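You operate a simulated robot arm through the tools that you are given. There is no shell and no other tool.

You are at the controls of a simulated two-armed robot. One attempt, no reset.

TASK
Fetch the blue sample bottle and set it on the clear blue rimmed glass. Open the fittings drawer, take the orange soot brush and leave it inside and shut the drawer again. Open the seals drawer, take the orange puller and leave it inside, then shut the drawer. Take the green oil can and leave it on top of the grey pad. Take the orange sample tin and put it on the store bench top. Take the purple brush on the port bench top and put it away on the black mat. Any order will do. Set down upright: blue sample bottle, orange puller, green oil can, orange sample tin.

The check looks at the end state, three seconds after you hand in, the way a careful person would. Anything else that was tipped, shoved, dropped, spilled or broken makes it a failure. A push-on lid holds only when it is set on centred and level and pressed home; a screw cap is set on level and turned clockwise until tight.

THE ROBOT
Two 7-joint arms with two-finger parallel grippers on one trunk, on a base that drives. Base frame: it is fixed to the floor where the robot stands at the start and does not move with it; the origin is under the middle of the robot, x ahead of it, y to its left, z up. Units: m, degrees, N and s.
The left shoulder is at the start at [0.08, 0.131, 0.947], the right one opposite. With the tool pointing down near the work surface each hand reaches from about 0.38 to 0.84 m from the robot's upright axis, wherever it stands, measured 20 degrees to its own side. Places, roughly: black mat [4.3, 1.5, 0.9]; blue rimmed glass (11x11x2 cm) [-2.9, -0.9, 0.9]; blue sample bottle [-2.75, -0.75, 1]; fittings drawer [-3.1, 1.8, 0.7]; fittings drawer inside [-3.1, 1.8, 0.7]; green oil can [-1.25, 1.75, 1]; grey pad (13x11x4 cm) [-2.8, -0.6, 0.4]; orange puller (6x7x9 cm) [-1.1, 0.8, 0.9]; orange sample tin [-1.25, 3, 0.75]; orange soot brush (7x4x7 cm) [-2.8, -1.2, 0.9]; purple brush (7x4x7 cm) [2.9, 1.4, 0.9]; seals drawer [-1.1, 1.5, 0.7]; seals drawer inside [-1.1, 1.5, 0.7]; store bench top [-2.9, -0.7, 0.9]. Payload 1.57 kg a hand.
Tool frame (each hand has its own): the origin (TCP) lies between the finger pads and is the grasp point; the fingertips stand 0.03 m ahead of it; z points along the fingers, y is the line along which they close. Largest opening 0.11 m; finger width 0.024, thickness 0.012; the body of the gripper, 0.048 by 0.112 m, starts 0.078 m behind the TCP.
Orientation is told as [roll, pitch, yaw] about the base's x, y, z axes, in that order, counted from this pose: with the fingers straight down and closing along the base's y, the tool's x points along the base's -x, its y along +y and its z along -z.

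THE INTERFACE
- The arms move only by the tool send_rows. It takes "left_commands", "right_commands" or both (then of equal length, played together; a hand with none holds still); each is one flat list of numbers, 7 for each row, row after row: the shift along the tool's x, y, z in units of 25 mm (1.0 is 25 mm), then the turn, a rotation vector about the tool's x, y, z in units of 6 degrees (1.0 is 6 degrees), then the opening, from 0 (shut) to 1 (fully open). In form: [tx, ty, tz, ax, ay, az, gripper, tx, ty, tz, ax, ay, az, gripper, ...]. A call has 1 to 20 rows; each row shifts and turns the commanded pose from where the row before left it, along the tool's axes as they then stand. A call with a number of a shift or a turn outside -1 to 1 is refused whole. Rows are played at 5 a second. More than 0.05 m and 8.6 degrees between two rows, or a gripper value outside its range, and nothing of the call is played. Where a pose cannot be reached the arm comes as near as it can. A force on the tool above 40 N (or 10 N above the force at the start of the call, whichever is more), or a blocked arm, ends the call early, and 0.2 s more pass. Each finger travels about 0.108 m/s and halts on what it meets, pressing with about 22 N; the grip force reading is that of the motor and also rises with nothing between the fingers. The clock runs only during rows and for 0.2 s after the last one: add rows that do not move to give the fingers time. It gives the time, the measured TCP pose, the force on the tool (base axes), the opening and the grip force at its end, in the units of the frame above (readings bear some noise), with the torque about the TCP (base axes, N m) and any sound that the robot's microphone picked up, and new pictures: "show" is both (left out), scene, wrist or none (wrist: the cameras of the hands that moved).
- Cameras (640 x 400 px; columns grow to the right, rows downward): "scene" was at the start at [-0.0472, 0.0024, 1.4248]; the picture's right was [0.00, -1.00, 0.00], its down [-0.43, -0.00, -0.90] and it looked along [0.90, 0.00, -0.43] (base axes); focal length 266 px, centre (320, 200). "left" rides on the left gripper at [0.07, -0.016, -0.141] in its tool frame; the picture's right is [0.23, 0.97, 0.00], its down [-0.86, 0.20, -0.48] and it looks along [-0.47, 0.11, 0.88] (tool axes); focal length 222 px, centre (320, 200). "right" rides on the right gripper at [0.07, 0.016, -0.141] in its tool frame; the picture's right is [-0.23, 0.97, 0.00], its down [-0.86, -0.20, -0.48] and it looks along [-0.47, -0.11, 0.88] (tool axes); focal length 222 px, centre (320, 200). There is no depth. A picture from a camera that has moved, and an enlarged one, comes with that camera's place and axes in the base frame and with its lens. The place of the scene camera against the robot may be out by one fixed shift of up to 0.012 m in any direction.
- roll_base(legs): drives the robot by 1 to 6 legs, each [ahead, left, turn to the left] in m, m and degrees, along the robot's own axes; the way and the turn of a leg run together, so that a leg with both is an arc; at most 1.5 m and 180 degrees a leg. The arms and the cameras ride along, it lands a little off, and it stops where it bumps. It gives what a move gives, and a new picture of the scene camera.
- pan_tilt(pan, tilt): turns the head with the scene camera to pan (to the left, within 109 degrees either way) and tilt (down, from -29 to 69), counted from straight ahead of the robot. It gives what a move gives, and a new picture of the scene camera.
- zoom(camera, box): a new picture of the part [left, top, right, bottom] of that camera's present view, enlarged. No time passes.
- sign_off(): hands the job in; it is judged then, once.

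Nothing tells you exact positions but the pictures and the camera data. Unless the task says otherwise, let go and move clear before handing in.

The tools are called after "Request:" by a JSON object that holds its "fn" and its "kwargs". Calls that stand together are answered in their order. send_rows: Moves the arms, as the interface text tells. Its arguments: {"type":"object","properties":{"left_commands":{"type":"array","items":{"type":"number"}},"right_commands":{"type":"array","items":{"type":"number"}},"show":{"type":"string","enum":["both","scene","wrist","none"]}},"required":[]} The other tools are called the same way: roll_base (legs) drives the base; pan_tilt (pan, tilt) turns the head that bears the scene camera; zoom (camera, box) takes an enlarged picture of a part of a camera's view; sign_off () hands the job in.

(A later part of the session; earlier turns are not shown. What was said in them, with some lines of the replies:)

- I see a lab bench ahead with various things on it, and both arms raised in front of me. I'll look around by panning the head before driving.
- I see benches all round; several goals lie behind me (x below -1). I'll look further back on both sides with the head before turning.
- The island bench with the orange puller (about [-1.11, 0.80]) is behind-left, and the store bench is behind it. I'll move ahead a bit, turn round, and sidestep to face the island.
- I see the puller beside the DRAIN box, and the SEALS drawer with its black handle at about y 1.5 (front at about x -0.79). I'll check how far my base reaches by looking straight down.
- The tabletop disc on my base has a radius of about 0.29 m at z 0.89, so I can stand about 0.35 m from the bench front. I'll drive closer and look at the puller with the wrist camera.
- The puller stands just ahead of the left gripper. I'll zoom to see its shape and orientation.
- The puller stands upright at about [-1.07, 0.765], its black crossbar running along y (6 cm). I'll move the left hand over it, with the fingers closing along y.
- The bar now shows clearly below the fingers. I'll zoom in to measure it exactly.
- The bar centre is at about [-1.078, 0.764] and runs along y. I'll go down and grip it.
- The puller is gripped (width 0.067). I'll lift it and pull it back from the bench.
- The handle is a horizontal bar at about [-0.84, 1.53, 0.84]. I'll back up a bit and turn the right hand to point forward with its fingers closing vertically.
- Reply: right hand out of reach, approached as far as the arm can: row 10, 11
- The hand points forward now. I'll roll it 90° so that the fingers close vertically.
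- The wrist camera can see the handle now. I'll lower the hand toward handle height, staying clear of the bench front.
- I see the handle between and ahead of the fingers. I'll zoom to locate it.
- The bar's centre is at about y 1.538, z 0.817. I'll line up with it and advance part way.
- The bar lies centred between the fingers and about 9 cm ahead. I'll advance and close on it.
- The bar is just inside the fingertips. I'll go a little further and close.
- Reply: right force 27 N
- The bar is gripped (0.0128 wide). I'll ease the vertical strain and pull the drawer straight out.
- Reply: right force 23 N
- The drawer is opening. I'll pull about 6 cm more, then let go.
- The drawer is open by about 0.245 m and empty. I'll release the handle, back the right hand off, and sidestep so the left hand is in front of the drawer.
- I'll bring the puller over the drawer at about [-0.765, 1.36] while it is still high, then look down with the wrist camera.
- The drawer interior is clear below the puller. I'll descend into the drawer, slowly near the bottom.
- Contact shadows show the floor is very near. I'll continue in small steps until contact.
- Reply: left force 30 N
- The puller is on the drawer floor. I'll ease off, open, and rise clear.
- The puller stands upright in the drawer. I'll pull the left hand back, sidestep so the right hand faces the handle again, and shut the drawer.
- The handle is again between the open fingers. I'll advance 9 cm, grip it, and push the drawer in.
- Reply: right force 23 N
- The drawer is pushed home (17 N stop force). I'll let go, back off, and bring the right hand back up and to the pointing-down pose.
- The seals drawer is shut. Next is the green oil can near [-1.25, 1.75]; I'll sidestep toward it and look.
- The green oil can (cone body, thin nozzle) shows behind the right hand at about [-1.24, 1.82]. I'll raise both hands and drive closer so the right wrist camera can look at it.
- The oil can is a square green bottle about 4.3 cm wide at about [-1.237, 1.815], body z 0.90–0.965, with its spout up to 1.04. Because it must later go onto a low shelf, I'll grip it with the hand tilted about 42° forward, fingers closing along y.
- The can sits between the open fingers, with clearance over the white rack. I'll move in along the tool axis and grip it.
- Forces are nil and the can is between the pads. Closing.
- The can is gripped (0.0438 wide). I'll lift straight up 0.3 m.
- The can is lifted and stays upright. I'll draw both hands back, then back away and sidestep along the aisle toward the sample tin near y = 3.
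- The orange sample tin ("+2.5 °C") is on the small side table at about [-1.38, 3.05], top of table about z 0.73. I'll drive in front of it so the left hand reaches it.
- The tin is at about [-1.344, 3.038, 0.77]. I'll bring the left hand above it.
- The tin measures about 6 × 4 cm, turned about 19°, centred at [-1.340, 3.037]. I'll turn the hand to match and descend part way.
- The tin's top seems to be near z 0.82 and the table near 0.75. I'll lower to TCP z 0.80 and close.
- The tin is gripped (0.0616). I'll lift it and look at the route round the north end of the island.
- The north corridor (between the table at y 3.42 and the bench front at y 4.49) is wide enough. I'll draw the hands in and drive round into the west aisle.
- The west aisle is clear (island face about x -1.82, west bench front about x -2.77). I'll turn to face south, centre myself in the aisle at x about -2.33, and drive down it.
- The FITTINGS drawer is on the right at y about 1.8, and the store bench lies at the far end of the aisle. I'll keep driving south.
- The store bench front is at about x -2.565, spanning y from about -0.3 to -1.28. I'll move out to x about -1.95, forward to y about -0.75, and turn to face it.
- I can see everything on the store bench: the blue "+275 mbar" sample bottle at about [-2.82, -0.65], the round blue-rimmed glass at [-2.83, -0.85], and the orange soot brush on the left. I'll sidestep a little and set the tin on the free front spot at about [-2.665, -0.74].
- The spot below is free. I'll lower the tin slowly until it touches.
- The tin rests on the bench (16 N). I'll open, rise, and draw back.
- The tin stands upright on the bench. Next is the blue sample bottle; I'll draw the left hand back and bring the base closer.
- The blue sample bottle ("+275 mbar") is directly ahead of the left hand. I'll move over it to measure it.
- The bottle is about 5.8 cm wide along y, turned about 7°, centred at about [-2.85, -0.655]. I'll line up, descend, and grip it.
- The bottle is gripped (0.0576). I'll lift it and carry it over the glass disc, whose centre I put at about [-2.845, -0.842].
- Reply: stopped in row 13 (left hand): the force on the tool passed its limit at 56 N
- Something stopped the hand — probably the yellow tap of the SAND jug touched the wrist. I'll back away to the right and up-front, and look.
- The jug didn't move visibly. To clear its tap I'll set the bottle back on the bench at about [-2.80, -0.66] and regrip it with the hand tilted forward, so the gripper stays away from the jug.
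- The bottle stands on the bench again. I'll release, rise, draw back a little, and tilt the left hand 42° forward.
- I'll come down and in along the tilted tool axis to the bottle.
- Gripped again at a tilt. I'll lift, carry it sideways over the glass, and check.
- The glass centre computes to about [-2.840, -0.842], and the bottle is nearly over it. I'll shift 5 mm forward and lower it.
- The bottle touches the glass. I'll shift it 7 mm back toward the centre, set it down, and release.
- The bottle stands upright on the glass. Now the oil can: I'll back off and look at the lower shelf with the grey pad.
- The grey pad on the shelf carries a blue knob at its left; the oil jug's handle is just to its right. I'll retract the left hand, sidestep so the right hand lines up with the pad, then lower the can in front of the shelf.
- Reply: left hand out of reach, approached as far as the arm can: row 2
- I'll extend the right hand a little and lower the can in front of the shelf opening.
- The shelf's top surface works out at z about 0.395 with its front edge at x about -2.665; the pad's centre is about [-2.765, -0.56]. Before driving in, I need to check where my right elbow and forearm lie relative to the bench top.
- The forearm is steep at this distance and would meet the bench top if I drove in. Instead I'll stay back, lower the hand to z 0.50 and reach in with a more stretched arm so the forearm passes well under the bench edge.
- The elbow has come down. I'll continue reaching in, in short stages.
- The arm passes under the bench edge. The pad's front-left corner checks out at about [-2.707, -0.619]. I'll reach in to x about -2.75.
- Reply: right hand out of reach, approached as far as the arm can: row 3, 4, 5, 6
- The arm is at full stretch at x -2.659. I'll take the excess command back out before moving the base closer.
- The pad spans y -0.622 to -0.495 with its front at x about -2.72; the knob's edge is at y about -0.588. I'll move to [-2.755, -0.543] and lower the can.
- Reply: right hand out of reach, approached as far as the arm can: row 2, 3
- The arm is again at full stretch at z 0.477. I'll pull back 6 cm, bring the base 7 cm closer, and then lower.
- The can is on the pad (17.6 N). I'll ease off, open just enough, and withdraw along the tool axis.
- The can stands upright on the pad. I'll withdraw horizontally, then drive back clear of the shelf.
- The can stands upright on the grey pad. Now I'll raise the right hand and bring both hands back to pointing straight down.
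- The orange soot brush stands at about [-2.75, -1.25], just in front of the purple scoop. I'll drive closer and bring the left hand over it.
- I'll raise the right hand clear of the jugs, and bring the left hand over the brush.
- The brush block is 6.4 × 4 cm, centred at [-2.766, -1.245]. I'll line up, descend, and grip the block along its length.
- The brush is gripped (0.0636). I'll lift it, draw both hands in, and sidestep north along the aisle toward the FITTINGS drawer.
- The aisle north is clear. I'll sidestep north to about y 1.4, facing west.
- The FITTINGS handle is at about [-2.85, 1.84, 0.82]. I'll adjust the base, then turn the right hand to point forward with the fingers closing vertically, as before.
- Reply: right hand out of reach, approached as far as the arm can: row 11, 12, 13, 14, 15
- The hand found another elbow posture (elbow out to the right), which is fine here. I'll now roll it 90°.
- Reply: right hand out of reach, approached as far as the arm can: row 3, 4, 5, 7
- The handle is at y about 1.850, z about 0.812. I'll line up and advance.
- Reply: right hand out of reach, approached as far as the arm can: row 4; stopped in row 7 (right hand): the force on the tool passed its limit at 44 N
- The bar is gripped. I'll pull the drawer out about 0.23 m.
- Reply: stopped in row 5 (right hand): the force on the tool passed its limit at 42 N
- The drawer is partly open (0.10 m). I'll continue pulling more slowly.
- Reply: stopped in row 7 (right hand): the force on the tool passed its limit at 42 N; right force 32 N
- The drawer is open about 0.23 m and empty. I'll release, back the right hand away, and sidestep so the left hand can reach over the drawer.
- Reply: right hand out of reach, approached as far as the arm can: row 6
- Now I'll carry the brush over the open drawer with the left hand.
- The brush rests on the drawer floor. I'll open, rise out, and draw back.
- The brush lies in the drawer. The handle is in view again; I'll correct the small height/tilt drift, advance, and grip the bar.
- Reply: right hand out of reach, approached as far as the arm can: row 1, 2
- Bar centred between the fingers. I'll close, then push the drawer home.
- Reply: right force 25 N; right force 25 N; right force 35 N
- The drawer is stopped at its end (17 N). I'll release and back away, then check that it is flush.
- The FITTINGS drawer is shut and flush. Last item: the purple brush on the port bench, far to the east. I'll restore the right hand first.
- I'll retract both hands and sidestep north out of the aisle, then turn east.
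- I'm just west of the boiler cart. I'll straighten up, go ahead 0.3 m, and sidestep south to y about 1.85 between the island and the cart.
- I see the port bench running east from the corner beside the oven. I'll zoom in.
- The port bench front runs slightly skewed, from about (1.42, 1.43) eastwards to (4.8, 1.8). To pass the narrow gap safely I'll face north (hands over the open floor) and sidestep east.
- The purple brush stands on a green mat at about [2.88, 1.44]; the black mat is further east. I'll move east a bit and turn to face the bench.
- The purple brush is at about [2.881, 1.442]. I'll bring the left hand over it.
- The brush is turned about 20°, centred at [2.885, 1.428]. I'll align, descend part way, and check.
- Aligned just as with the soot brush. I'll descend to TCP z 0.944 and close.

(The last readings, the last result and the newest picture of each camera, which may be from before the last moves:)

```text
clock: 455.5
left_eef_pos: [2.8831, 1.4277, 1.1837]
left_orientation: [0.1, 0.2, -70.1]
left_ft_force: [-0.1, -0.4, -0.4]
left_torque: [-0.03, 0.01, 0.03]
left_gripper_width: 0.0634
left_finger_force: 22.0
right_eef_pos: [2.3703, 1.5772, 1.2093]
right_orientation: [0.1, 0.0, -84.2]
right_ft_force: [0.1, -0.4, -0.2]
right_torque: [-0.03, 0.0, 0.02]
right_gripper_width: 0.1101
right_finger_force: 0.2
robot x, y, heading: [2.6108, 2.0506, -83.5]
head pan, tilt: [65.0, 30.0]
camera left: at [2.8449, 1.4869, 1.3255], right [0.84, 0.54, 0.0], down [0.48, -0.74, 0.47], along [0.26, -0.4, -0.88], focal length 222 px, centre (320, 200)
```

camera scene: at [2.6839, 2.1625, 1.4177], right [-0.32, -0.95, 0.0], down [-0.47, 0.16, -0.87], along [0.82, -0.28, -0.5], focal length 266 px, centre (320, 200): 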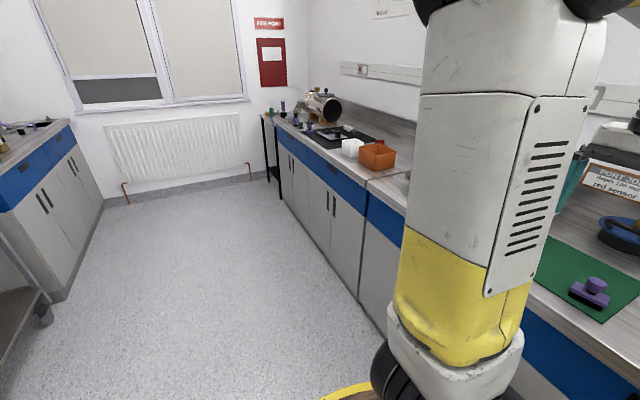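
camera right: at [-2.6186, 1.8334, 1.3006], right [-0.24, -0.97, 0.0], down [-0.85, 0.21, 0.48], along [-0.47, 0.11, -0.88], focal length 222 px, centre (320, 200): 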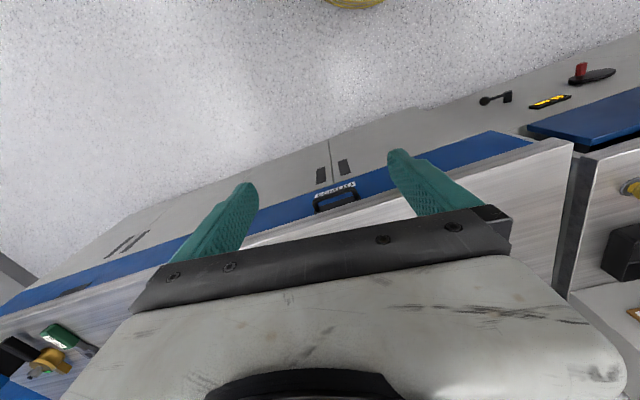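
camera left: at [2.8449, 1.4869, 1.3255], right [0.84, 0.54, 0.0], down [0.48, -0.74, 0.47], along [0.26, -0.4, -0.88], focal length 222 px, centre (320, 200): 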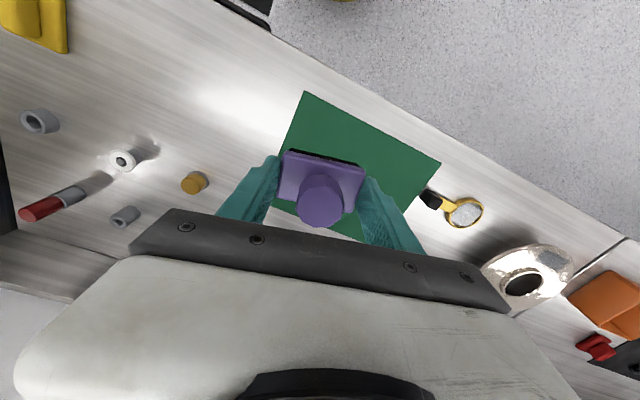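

The purple brush is lifted cleanly. I'll draw the hand back and sidestep east toward the black mat.

Request:
{"fn": "send_rows", "kwargs": {"left_commands": [0.9, 0, 0, 0, 0, 0.55, 0.3, 0.9, 0, 0, 0, 0, 0.55, 0.3, 0.9, 0, 0, 0, 0, 0.55, 0.3, 0.9, 0, 0, 0, 0, 0.55, 0.3, 1, 0, -0.5, 0, 0, 0, 0.3, 1, 0, -0.5, 0, 0, 0, 0.3, 1, 0, 0, 0, 0, 0, 0.3, 0.8, 0, 0, 0, 0, 0, 0.3, 0, 0, 0, 0, 0, 0, 0.3], "show": "none"}}

Request:
{"fn": "roll_base", "kwargs": {"legs": [[0, 0.7, 0], [0, 0.6, 0]]}}

Request:
{"fn": "pan_tilt", "kwargs": {"pan": 20, "tilt": 35}}

```text
clock: 457.5
left_eef_pos: [2.8512, 1.6098, 1.209]
left_orientation: [0.0, 0.3, -83.4]
left_ft_force: [-0.4, 0.8, -1.8]
left_torque: [0.04, 0.01, 0.04]
left_gripper_width: 0.0635
left_finger_force: 22.1
right_eef_pos: [2.3706, 1.5769, 1.2092]
right_orientation: [0.0, -0.1, -84.2]
right_ft_force: [-0.3, -0.1, 0.1]
right_torque: [-0.01, -0.02, 0.01]
right_gripper_width: 0.1101
right_finger_force: 0.1
robot x, y, heading: [2.6158, 2.0536, -84.1]
head pan, tilt: [65.0, 30.0]
```

```text
clock: 464.4
left_eef_pos: [4.1431, 1.7425, 1.2095]
left_orientation: [-0.1, 0.3, -83.7]
left_ft_force: [0.3, -0.3, -0.6]
left_torque: [0.0, 0.0, 0.04]
left_gripper_width: 0.0634
left_finger_force: 22.3
right_eef_pos: [3.6616, 1.7132, 1.2088]
right_orientation: [0.0, -0.1, -84.6]
right_ft_force: [-0.6, -0.1, -0.1]
right_torque: [0.01, -0.01, -0.02]
right_gripper_width: 0.1098
right_finger_force: 0.0
robot x, y, heading: [3.907, 2.1858, -84.2]
head pan, tilt: [65.0, 30.0]
camera scene: at [3.9785, 2.2962, 1.4177], right [-0.33, -0.95, 0.0], down [-0.47, 0.16, -0.87], along [0.82, -0.28, -0.5], focal length 266 px, centre (320, 200)
```

scene: 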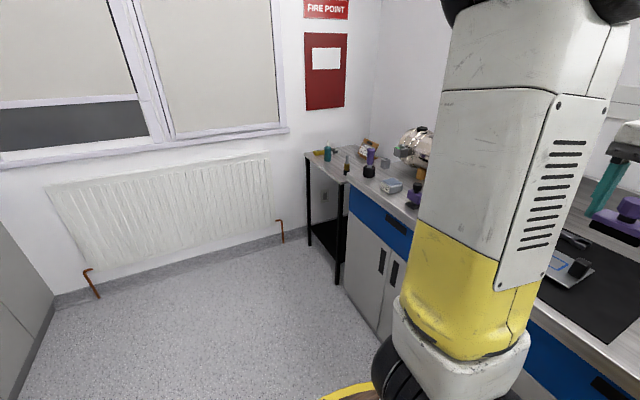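

```text
clock: 465.5
left_eef_pos: [4.1439, 1.7427, 1.2092]
left_orientation: [0.0, 0.3, -83.7]
left_ft_force: [-0.4, 0.5, -0.8]
left_torque: [0.01, -0.01, -0.03]
left_gripper_width: 0.0635
left_finger_force: 22.6
right_eef_pos: [3.662, 1.7133, 1.21]
right_orientation: [-0.2, -0.1, -84.6]
right_ft_force: [-0.9, -0.3, -0.3]
right_torque: [0.0, 0.01, 0.02]
right_gripper_width: 0.11
right_finger_force: 0.1
robot x, y, heading: [3.9046, 2.1857, -84.1]
head pan, tilt: [20.0, 35.0]
camera scene: at [3.9317, 2.2465, 1.4099], right [-0.9, -0.44, 0.0], down [-0.25, 0.52, -0.82], along [0.36, -0.74, -0.57], focal length 266 px, centre (320, 200)
```

scene: 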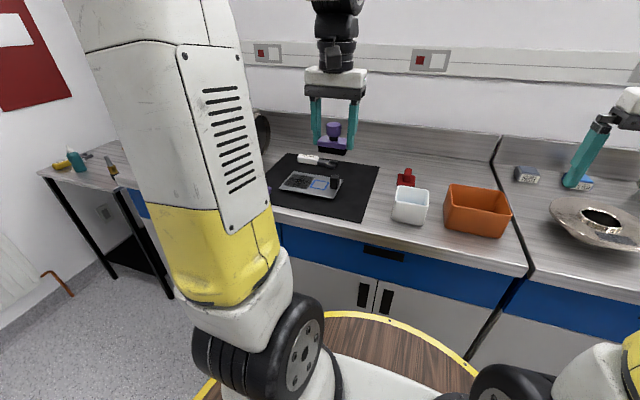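

Request:
{"fn": "zoom", "kwargs": {"camera": "scene", "box": [230, 120, 430, 245]}}

Request:
{"fn": "zoom", "kwargs": {"camera": "left", "box": [0, 0, 640, 400]}}

```text
3.20 times, centred on (330, 182) of scene
camera zoom: at [3.9317, 2.2465, 1.4099], right [-0.9, -0.44, 0.0], down [-0.25, 0.52, -0.82], along [0.36, -0.74, -0.57], focal length 850 px, centre (288, 256)
```

zoom: 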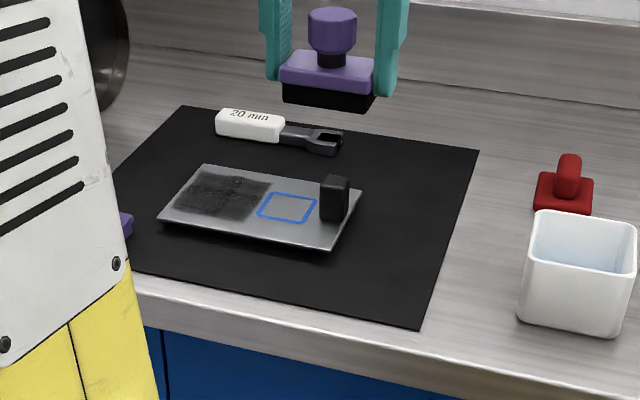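

```text
1.00 times, centred on (320, 200) of left (not enlarged: the box is as wide or as high as the picture)
camera zoom: at [4.1194, 1.809, 1.3514], right [0.94, 0.33, 0.0], down [0.29, -0.83, 0.47], along [0.16, -0.45, -0.88], focal length 222 px, centre (320, 200)
```

zoom: 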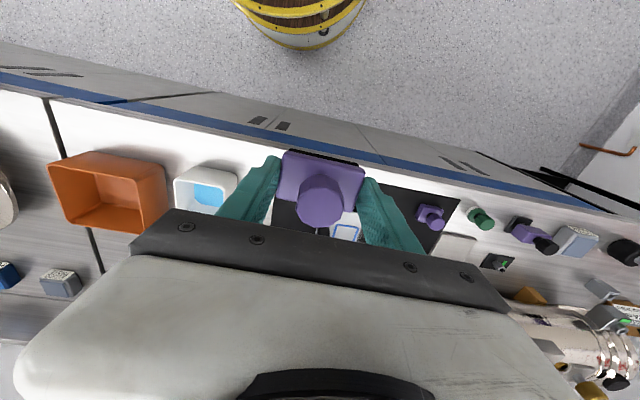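

The black mat already carries a gauge plate, a wrench and another purple item; its front-right (west) corner area is free. I'll set the brush at about [4.175, 1.60], clear of the plate.

Request:
{"fn": "send_rows", "kwargs": {"left_commands": [-1, 0.1, 0, 0, 0, 0, 0.3, -1, 0.1, 0, 0, 0, 0, 0.3, -1, 0.1, 0, 0, 0, 0, 0.3, -1, 0.1, 0, 0, 0, 0, 0.3, -1, 0.1, 0, 0, 0, 0, 0.3, -0.8, 0.1, 0, 0, 0, 0, 0.3, 0, 0, 1, 0, 0, 0, 0.3, 0, 0, 1, 0, 0, 0, 0.3, 0, 0, 1, 0, 0, 0, 0.3, 0, 0, 1, 0, 0, 0, 0.3, 0, 0, 1, 0, 0, 0, 0.3, 0, 0, 0, 0, 0, 0, 0.3]}}

Request:
{"fn": "zoom", "kwargs": {"camera": "left", "box": [160, 60, 480, 260]}}

Request:
{"fn": "zoom", "kwargs": {"camera": "scene", "box": [230, 120, 430, 245]}}

```text
clock: 468.1
left_eef_pos: [4.1724, 1.6008, 1.0822]
left_orientation: [-0.1, 0.3, -83.8]
left_ft_force: [0.2, -0.5, -1.2]
left_torque: [-0.01, -0.03, -0.01]
left_gripper_width: 0.0633
left_finger_force: 21.8
right_eef_pos: [3.6618, 1.7125, 1.2101]
right_orientation: [-0.1, -0.1, -84.6]
right_ft_force: [0.4, 0.5, 0.6]
right_torque: [0.0, 0.02, -0.01]
right_gripper_width: 0.1101
right_finger_force: 0.1
robot x, y, heading: [3.9044, 2.1829, -84.1]
head pan, tilt: [20.0, 35.0]
camera scene: at [3.9316, 2.2465, 1.4099], right [-0.9, -0.44, 0.0], down [-0.25, 0.52, -0.82], along [0.36, -0.74, -0.57], focal length 266 px, centre (320, 200)
camera left: at [4.149, 1.6668, 1.2254], right [0.94, 0.33, 0.0], down [0.29, -0.83, 0.47], along [0.16, -0.45, -0.88], focal length 222 px, centre (320, 200)
```

scene: 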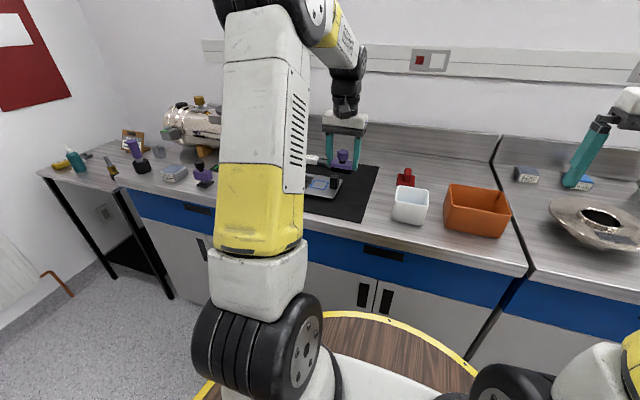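
left: 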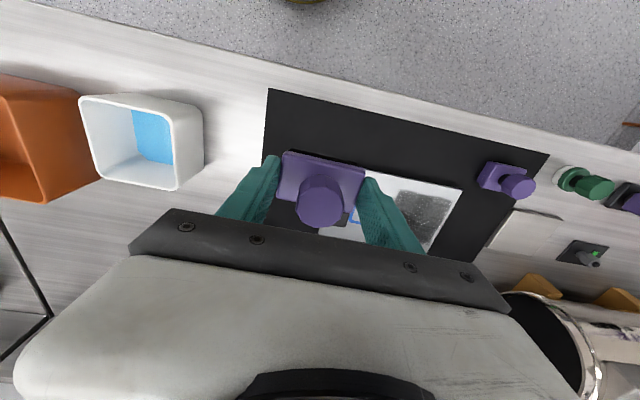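

```text
2.00 times, centred on (320, 160) of left
camera zoom: at [4.149, 1.6668, 1.2254], right [0.94, 0.33, 0.0], down [0.29, -0.83, 0.47], along [0.16, -0.45, -0.88], focal length 444 px, centre (320, 280)
```

zoom: 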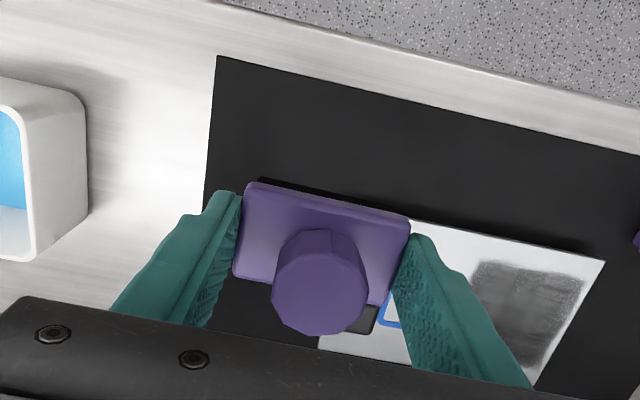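

```text
3.20 times, centred on (330, 182) of scene
camera zoom: at [3.9316, 2.2465, 1.4099], right [-0.9, -0.44, 0.0], down [-0.25, 0.52, -0.82], along [0.36, -0.74, -0.57], focal length 850 px, centre (288, 256)
```

zoom: 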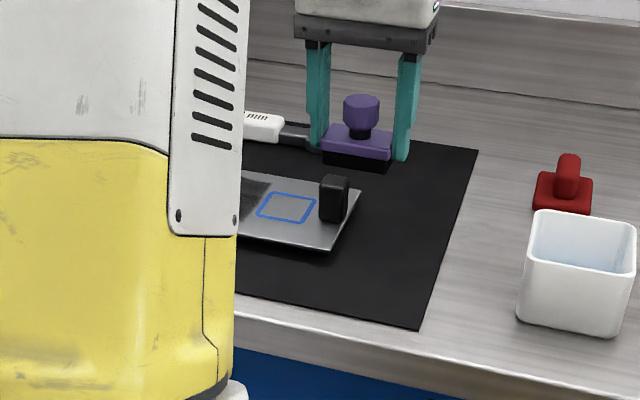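

The mat's corner and the plate edge agree with my estimate, and the spot is free. I'll lower the brush.

Request:
{"fn": "send_rows", "kwargs": {"left_commands": [0, 0, 1, 0, 0, 0, 0.3, 0, 0, 1, 0, 0, 0, 0.3, 0, 0, 1, 0, 0, 0, 0.3, 0, 0, 1, 0, 0, 0, 0.3, 0, 0, 0.9, 0, 0, 0, 0.3, 0, 0, 0, 0, 0, 0, 0.3], "show": "wrist"}}

Request:
{"fn": "zoom", "kwargs": {"camera": "left", "box": [160, 60, 480, 260]}}

```text
clock: 469.5
left_eef_pos: [4.1737, 1.6008, 0.9584]
left_orientation: [0.0, 0.3, -83.7]
left_ft_force: [1.3, 0.0, -1.7]
left_torque: [-0.04, 0.0, -0.02]
left_gripper_width: 0.0636
left_finger_force: 21.6
right_eef_pos: [3.6629, 1.7142, 1.2083]
right_orientation: [0.1, -0.1, -84.6]
right_ft_force: [-0.4, -0.1, 0.4]
right_torque: [-0.02, 0.0, -0.01]
right_gripper_width: 0.1099
right_finger_force: 0.1
robot x, y, heading: [3.9097, 2.1853, -84.1]
head pan, tilt: [20.0, 35.0]
camera left: at [4.1493, 1.6675, 1.1023], right [0.94, 0.33, 0.0], down [0.29, -0.83, 0.47], along [0.16, -0.45, -0.88], focal length 222 px, centre (320, 200)
```

left: 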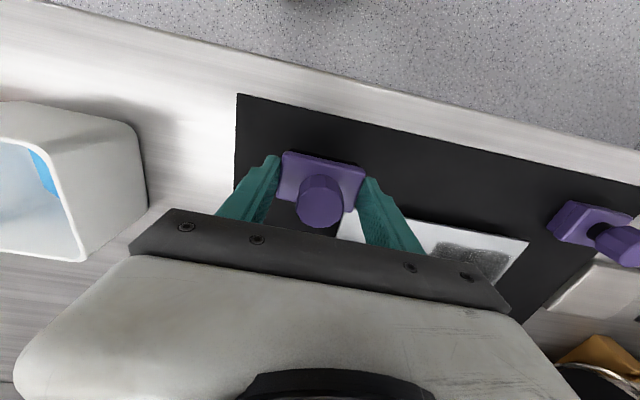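

```text
2.00 times, centred on (320, 160) of left
camera zoom: at [4.1493, 1.6675, 1.1023], right [0.94, 0.33, 0.0], down [0.29, -0.83, 0.47], along [0.16, -0.45, -0.88], focal length 444 px, centre (320, 280)
```

zoom: 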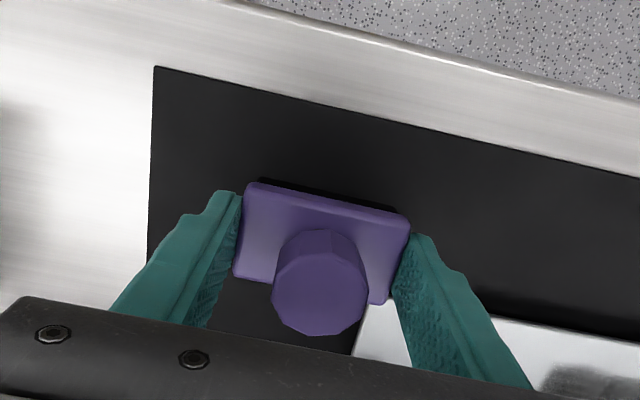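

Request:
{"fn": "send_rows", "kwargs": {"left_commands": [0, 0, 0.2, 0, 0, 0, 0.3, 0, 0, 0, 0, 0, 0, 0.3, 0, 0, 0.2, 0, 0, 0, 0.3, 0, 0, 0, 0, 0, 0, 0.3], "show": "none"}}

Request:
{"fn": "send_rows", "kwargs": {"left_commands": [0, 0, 0.12, 0, 0, 0, 0.3, 0, 0, 0, 0, 0, 0, 0.3, 0, 0, 0.12, 0, 0, 0, 0.3, 0, 0, 0, 0, 0, 0, 0.3], "show": "none"}}

```text
clock: 470.5
left_eef_pos: [4.1749, 1.6009, 0.9497]
left_orientation: [0.1, 0.2, -83.7]
left_ft_force: [-0.6, -0.2, -0.2]
left_torque: [0.01, -0.01, 0.0]
left_gripper_width: 0.0634
left_finger_force: 21.9
right_eef_pos: [3.6615, 1.7129, 1.2089]
right_orientation: [0.0, -0.1, -84.7]
right_ft_force: [0.3, -0.5, -0.7]
right_torque: [-0.02, -0.01, -0.02]
right_gripper_width: 0.1097
right_finger_force: 0.0
robot x, y, heading: [3.9029, 2.1827, -84.3]
head pan, tilt: [20.0, 35.0]
```

```text
clock: 471.5
left_eef_pos: [4.1743, 1.6005, 0.9447]
left_orientation: [-0.1, 0.3, -83.7]
left_ft_force: [0.3, -1.3, -1.9]
left_torque: [0.0, -0.01, 0.04]
left_gripper_width: 0.0634
left_finger_force: 21.9
right_eef_pos: [3.6621, 1.7136, 1.2093]
right_orientation: [0.0, 0.0, -84.7]
right_ft_force: [0.5, 0.9, -0.6]
right_torque: [0.01, -0.02, 0.01]
right_gripper_width: 0.1098
right_finger_force: 0.1
robot x, y, heading: [3.9018, 2.1872, -84.1]
head pan, tilt: [20.0, 35.0]
```

Request:
{"fn": "send_rows", "kwargs": {"left_commands": [0, 0, 0.12, 0, 0, 0, 0.3, 0, 0, 0, 0, 0, 0, 0.3, 0, 0, 0.1, 0, 0, 0, 0.3, 0, 0, 0, 0, 0, 0, 0.3], "show": "none"}}

```text
clock: 472.5
left_eef_pos: [4.1737, 1.602, 0.94]
left_orientation: [0.0, 0.2, -83.8]
left_ft_force: [-0.1, -1.9, 17.0]
left_torque: [-0.07, -0.01, -0.01]
left_gripper_width: 0.0634
left_finger_force: 22.0
right_eef_pos: [3.6614, 1.7141, 1.2091]
right_orientation: [0.2, -0.2, -84.6]
right_ft_force: [0.9, -0.1, 0.2]
right_torque: [-0.03, 0.02, 0.01]
right_gripper_width: 0.1103
right_finger_force: 0.0
robot x, y, heading: [3.9057, 2.1868, -84.3]
head pan, tilt: [20.0, 35.0]
```

The brush rests on the mat. I'll open a little, rise and draw back.

Request:
{"fn": "send_rows", "kwargs": {"left_commands": [0, 0, -0.06, 0, 0, 0, 0.3, 0, 0, 0, 0, 0, 0, 0.65, 0, 0, 0, 0, 0, 0, 0.72, 0, 0, 0, 0, 0, 0, 0.72, 0, 0, -0.5, 0, 0, 0, 0.72, 0, 0, -1, 0, 0, 0, 0.72, 0, 0, -1, 0, 0, 0, 0.72, 0, 0, -1, 0, 0, 0, 0.72, 0, 0, -1, 0, 0, 0, 0.72, 0, 0, -1, 0, 0, 0, 0.72, 0, 0, -1, 0, 0, 0, 0.72, 0, 0, -1, 0, 0, 0, 0.72, 0, 0, -1, 0, 0, 0, 0.72, 0, 0, -1, 0, 0, 0, 0.72, 1, 0, 0, 0, 0, 0, 0.72, 1, 0, 0, 0, 0, 0, 0.72, 1, 0, 0, 0, 0, 0, 0.72, 1, 0, 0, 0, 0, 0, 0.72, 1, 0, 0, 0, 0, 0, 0.72, 1, 0, 0, 0, 0, 0, 0.72]}}

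Request:
{"fn": "zoom", "kwargs": {"camera": "scene", "box": [230, 120, 430, 245]}}

```text
clock: 476.7
left_eef_pos: [4.1594, 1.7479, 1.1775]
left_orientation: [0.1, 0.2, -83.7]
left_ft_force: [0.0, 0.2, -0.5]
left_torque: [0.05, -0.01, -0.02]
left_gripper_width: 0.0791
left_finger_force: 0.1
right_eef_pos: [3.6615, 1.713, 1.2106]
right_orientation: [0.0, 0.0, -84.6]
right_ft_force: [-0.3, -0.3, -0.5]
right_torque: [0.02, 0.01, 0.01]
right_gripper_width: 0.11
right_finger_force: 0.0
robot x, y, heading: [3.9111, 2.1868, -84.2]
head pan, tilt: [20.0, 35.0]
camera scene: at [3.9316, 2.2462, 1.4099], right [-0.9, -0.44, 0.0], down [-0.25, 0.52, -0.82], along [0.36, -0.74, -0.57], focal length 266 px, centre (320, 200)
camera left: at [4.1354, 1.8154, 1.3206], right [0.94, 0.33, 0.0], down [0.29, -0.83, 0.47], along [0.16, -0.45, -0.88], focal length 222 px, centre (320, 200)
```

scene: 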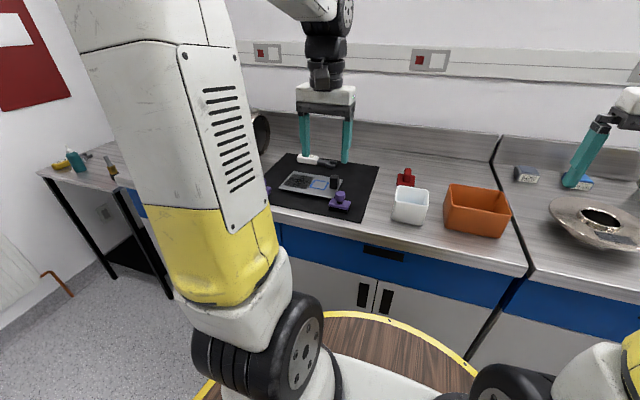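
left: 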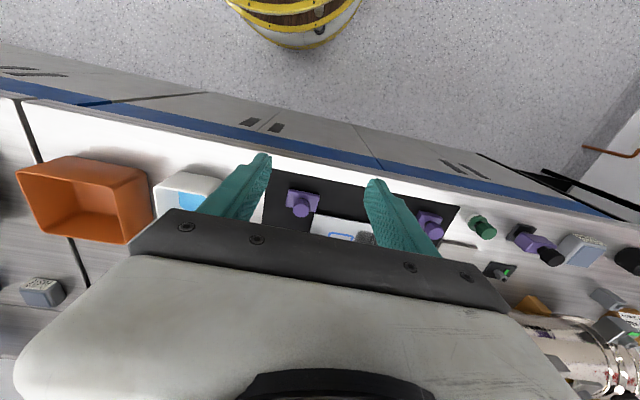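

```text
3.20 times, centred on (330, 182) of scene
camera zoom: at [3.9316, 2.2462, 1.4099], right [-0.9, -0.44, 0.0], down [-0.25, 0.52, -0.82], along [0.36, -0.74, -0.57], focal length 850 px, centre (288, 256)
```

zoom: 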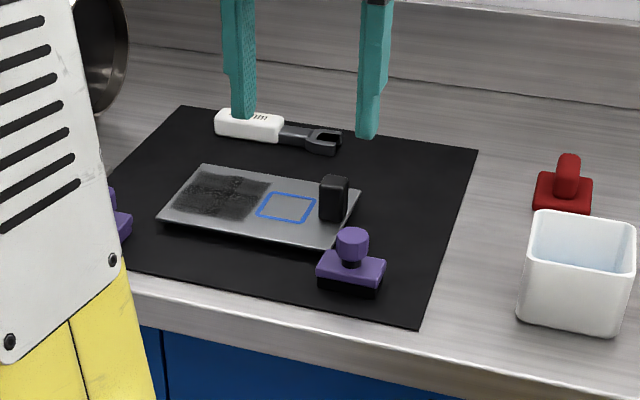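

The purple brush stands on the black mat, clear of the gauge plate, and both hands are empty and clear. All items are placed and both drawers are shut, so I'm handing in.

Request:
{"fn": "sign_off", "kwargs": {}}

```text
The job is handed in.
```

I've handed the job in. Every item is where the task asked, both drawers are shut, and both hands are empty and clear.

- **Blue sample bottle:** it stands upright on the blue-rimmed glass. On the first try, the left hand hit something at 56 N, probably the SAND jug's tap. I set the bottle down and approached at a tilt instead. Comparing pictures before and after, the jug had not visibly moved.
- **Orange soot brush:** it is in the fittings drawer, which is pushed fully shut.
- **Orange puller:** it stands upright in the seals drawer, which is pushed fully shut.
- **Green oil can:** it stands upright on the grey pad, beside the pad's blue knob.
- **Orange sample tin:** it stands upright on the store bench top, near the front.
- **Purple brush:** it is on the front corner of the black mat. The mat already held a gauge plate, a wrench and another purple item; I left those untouched.

I couldn't check inside the drawers after shutting them. The last views before closing showed the puller upright and the soot brush in place.
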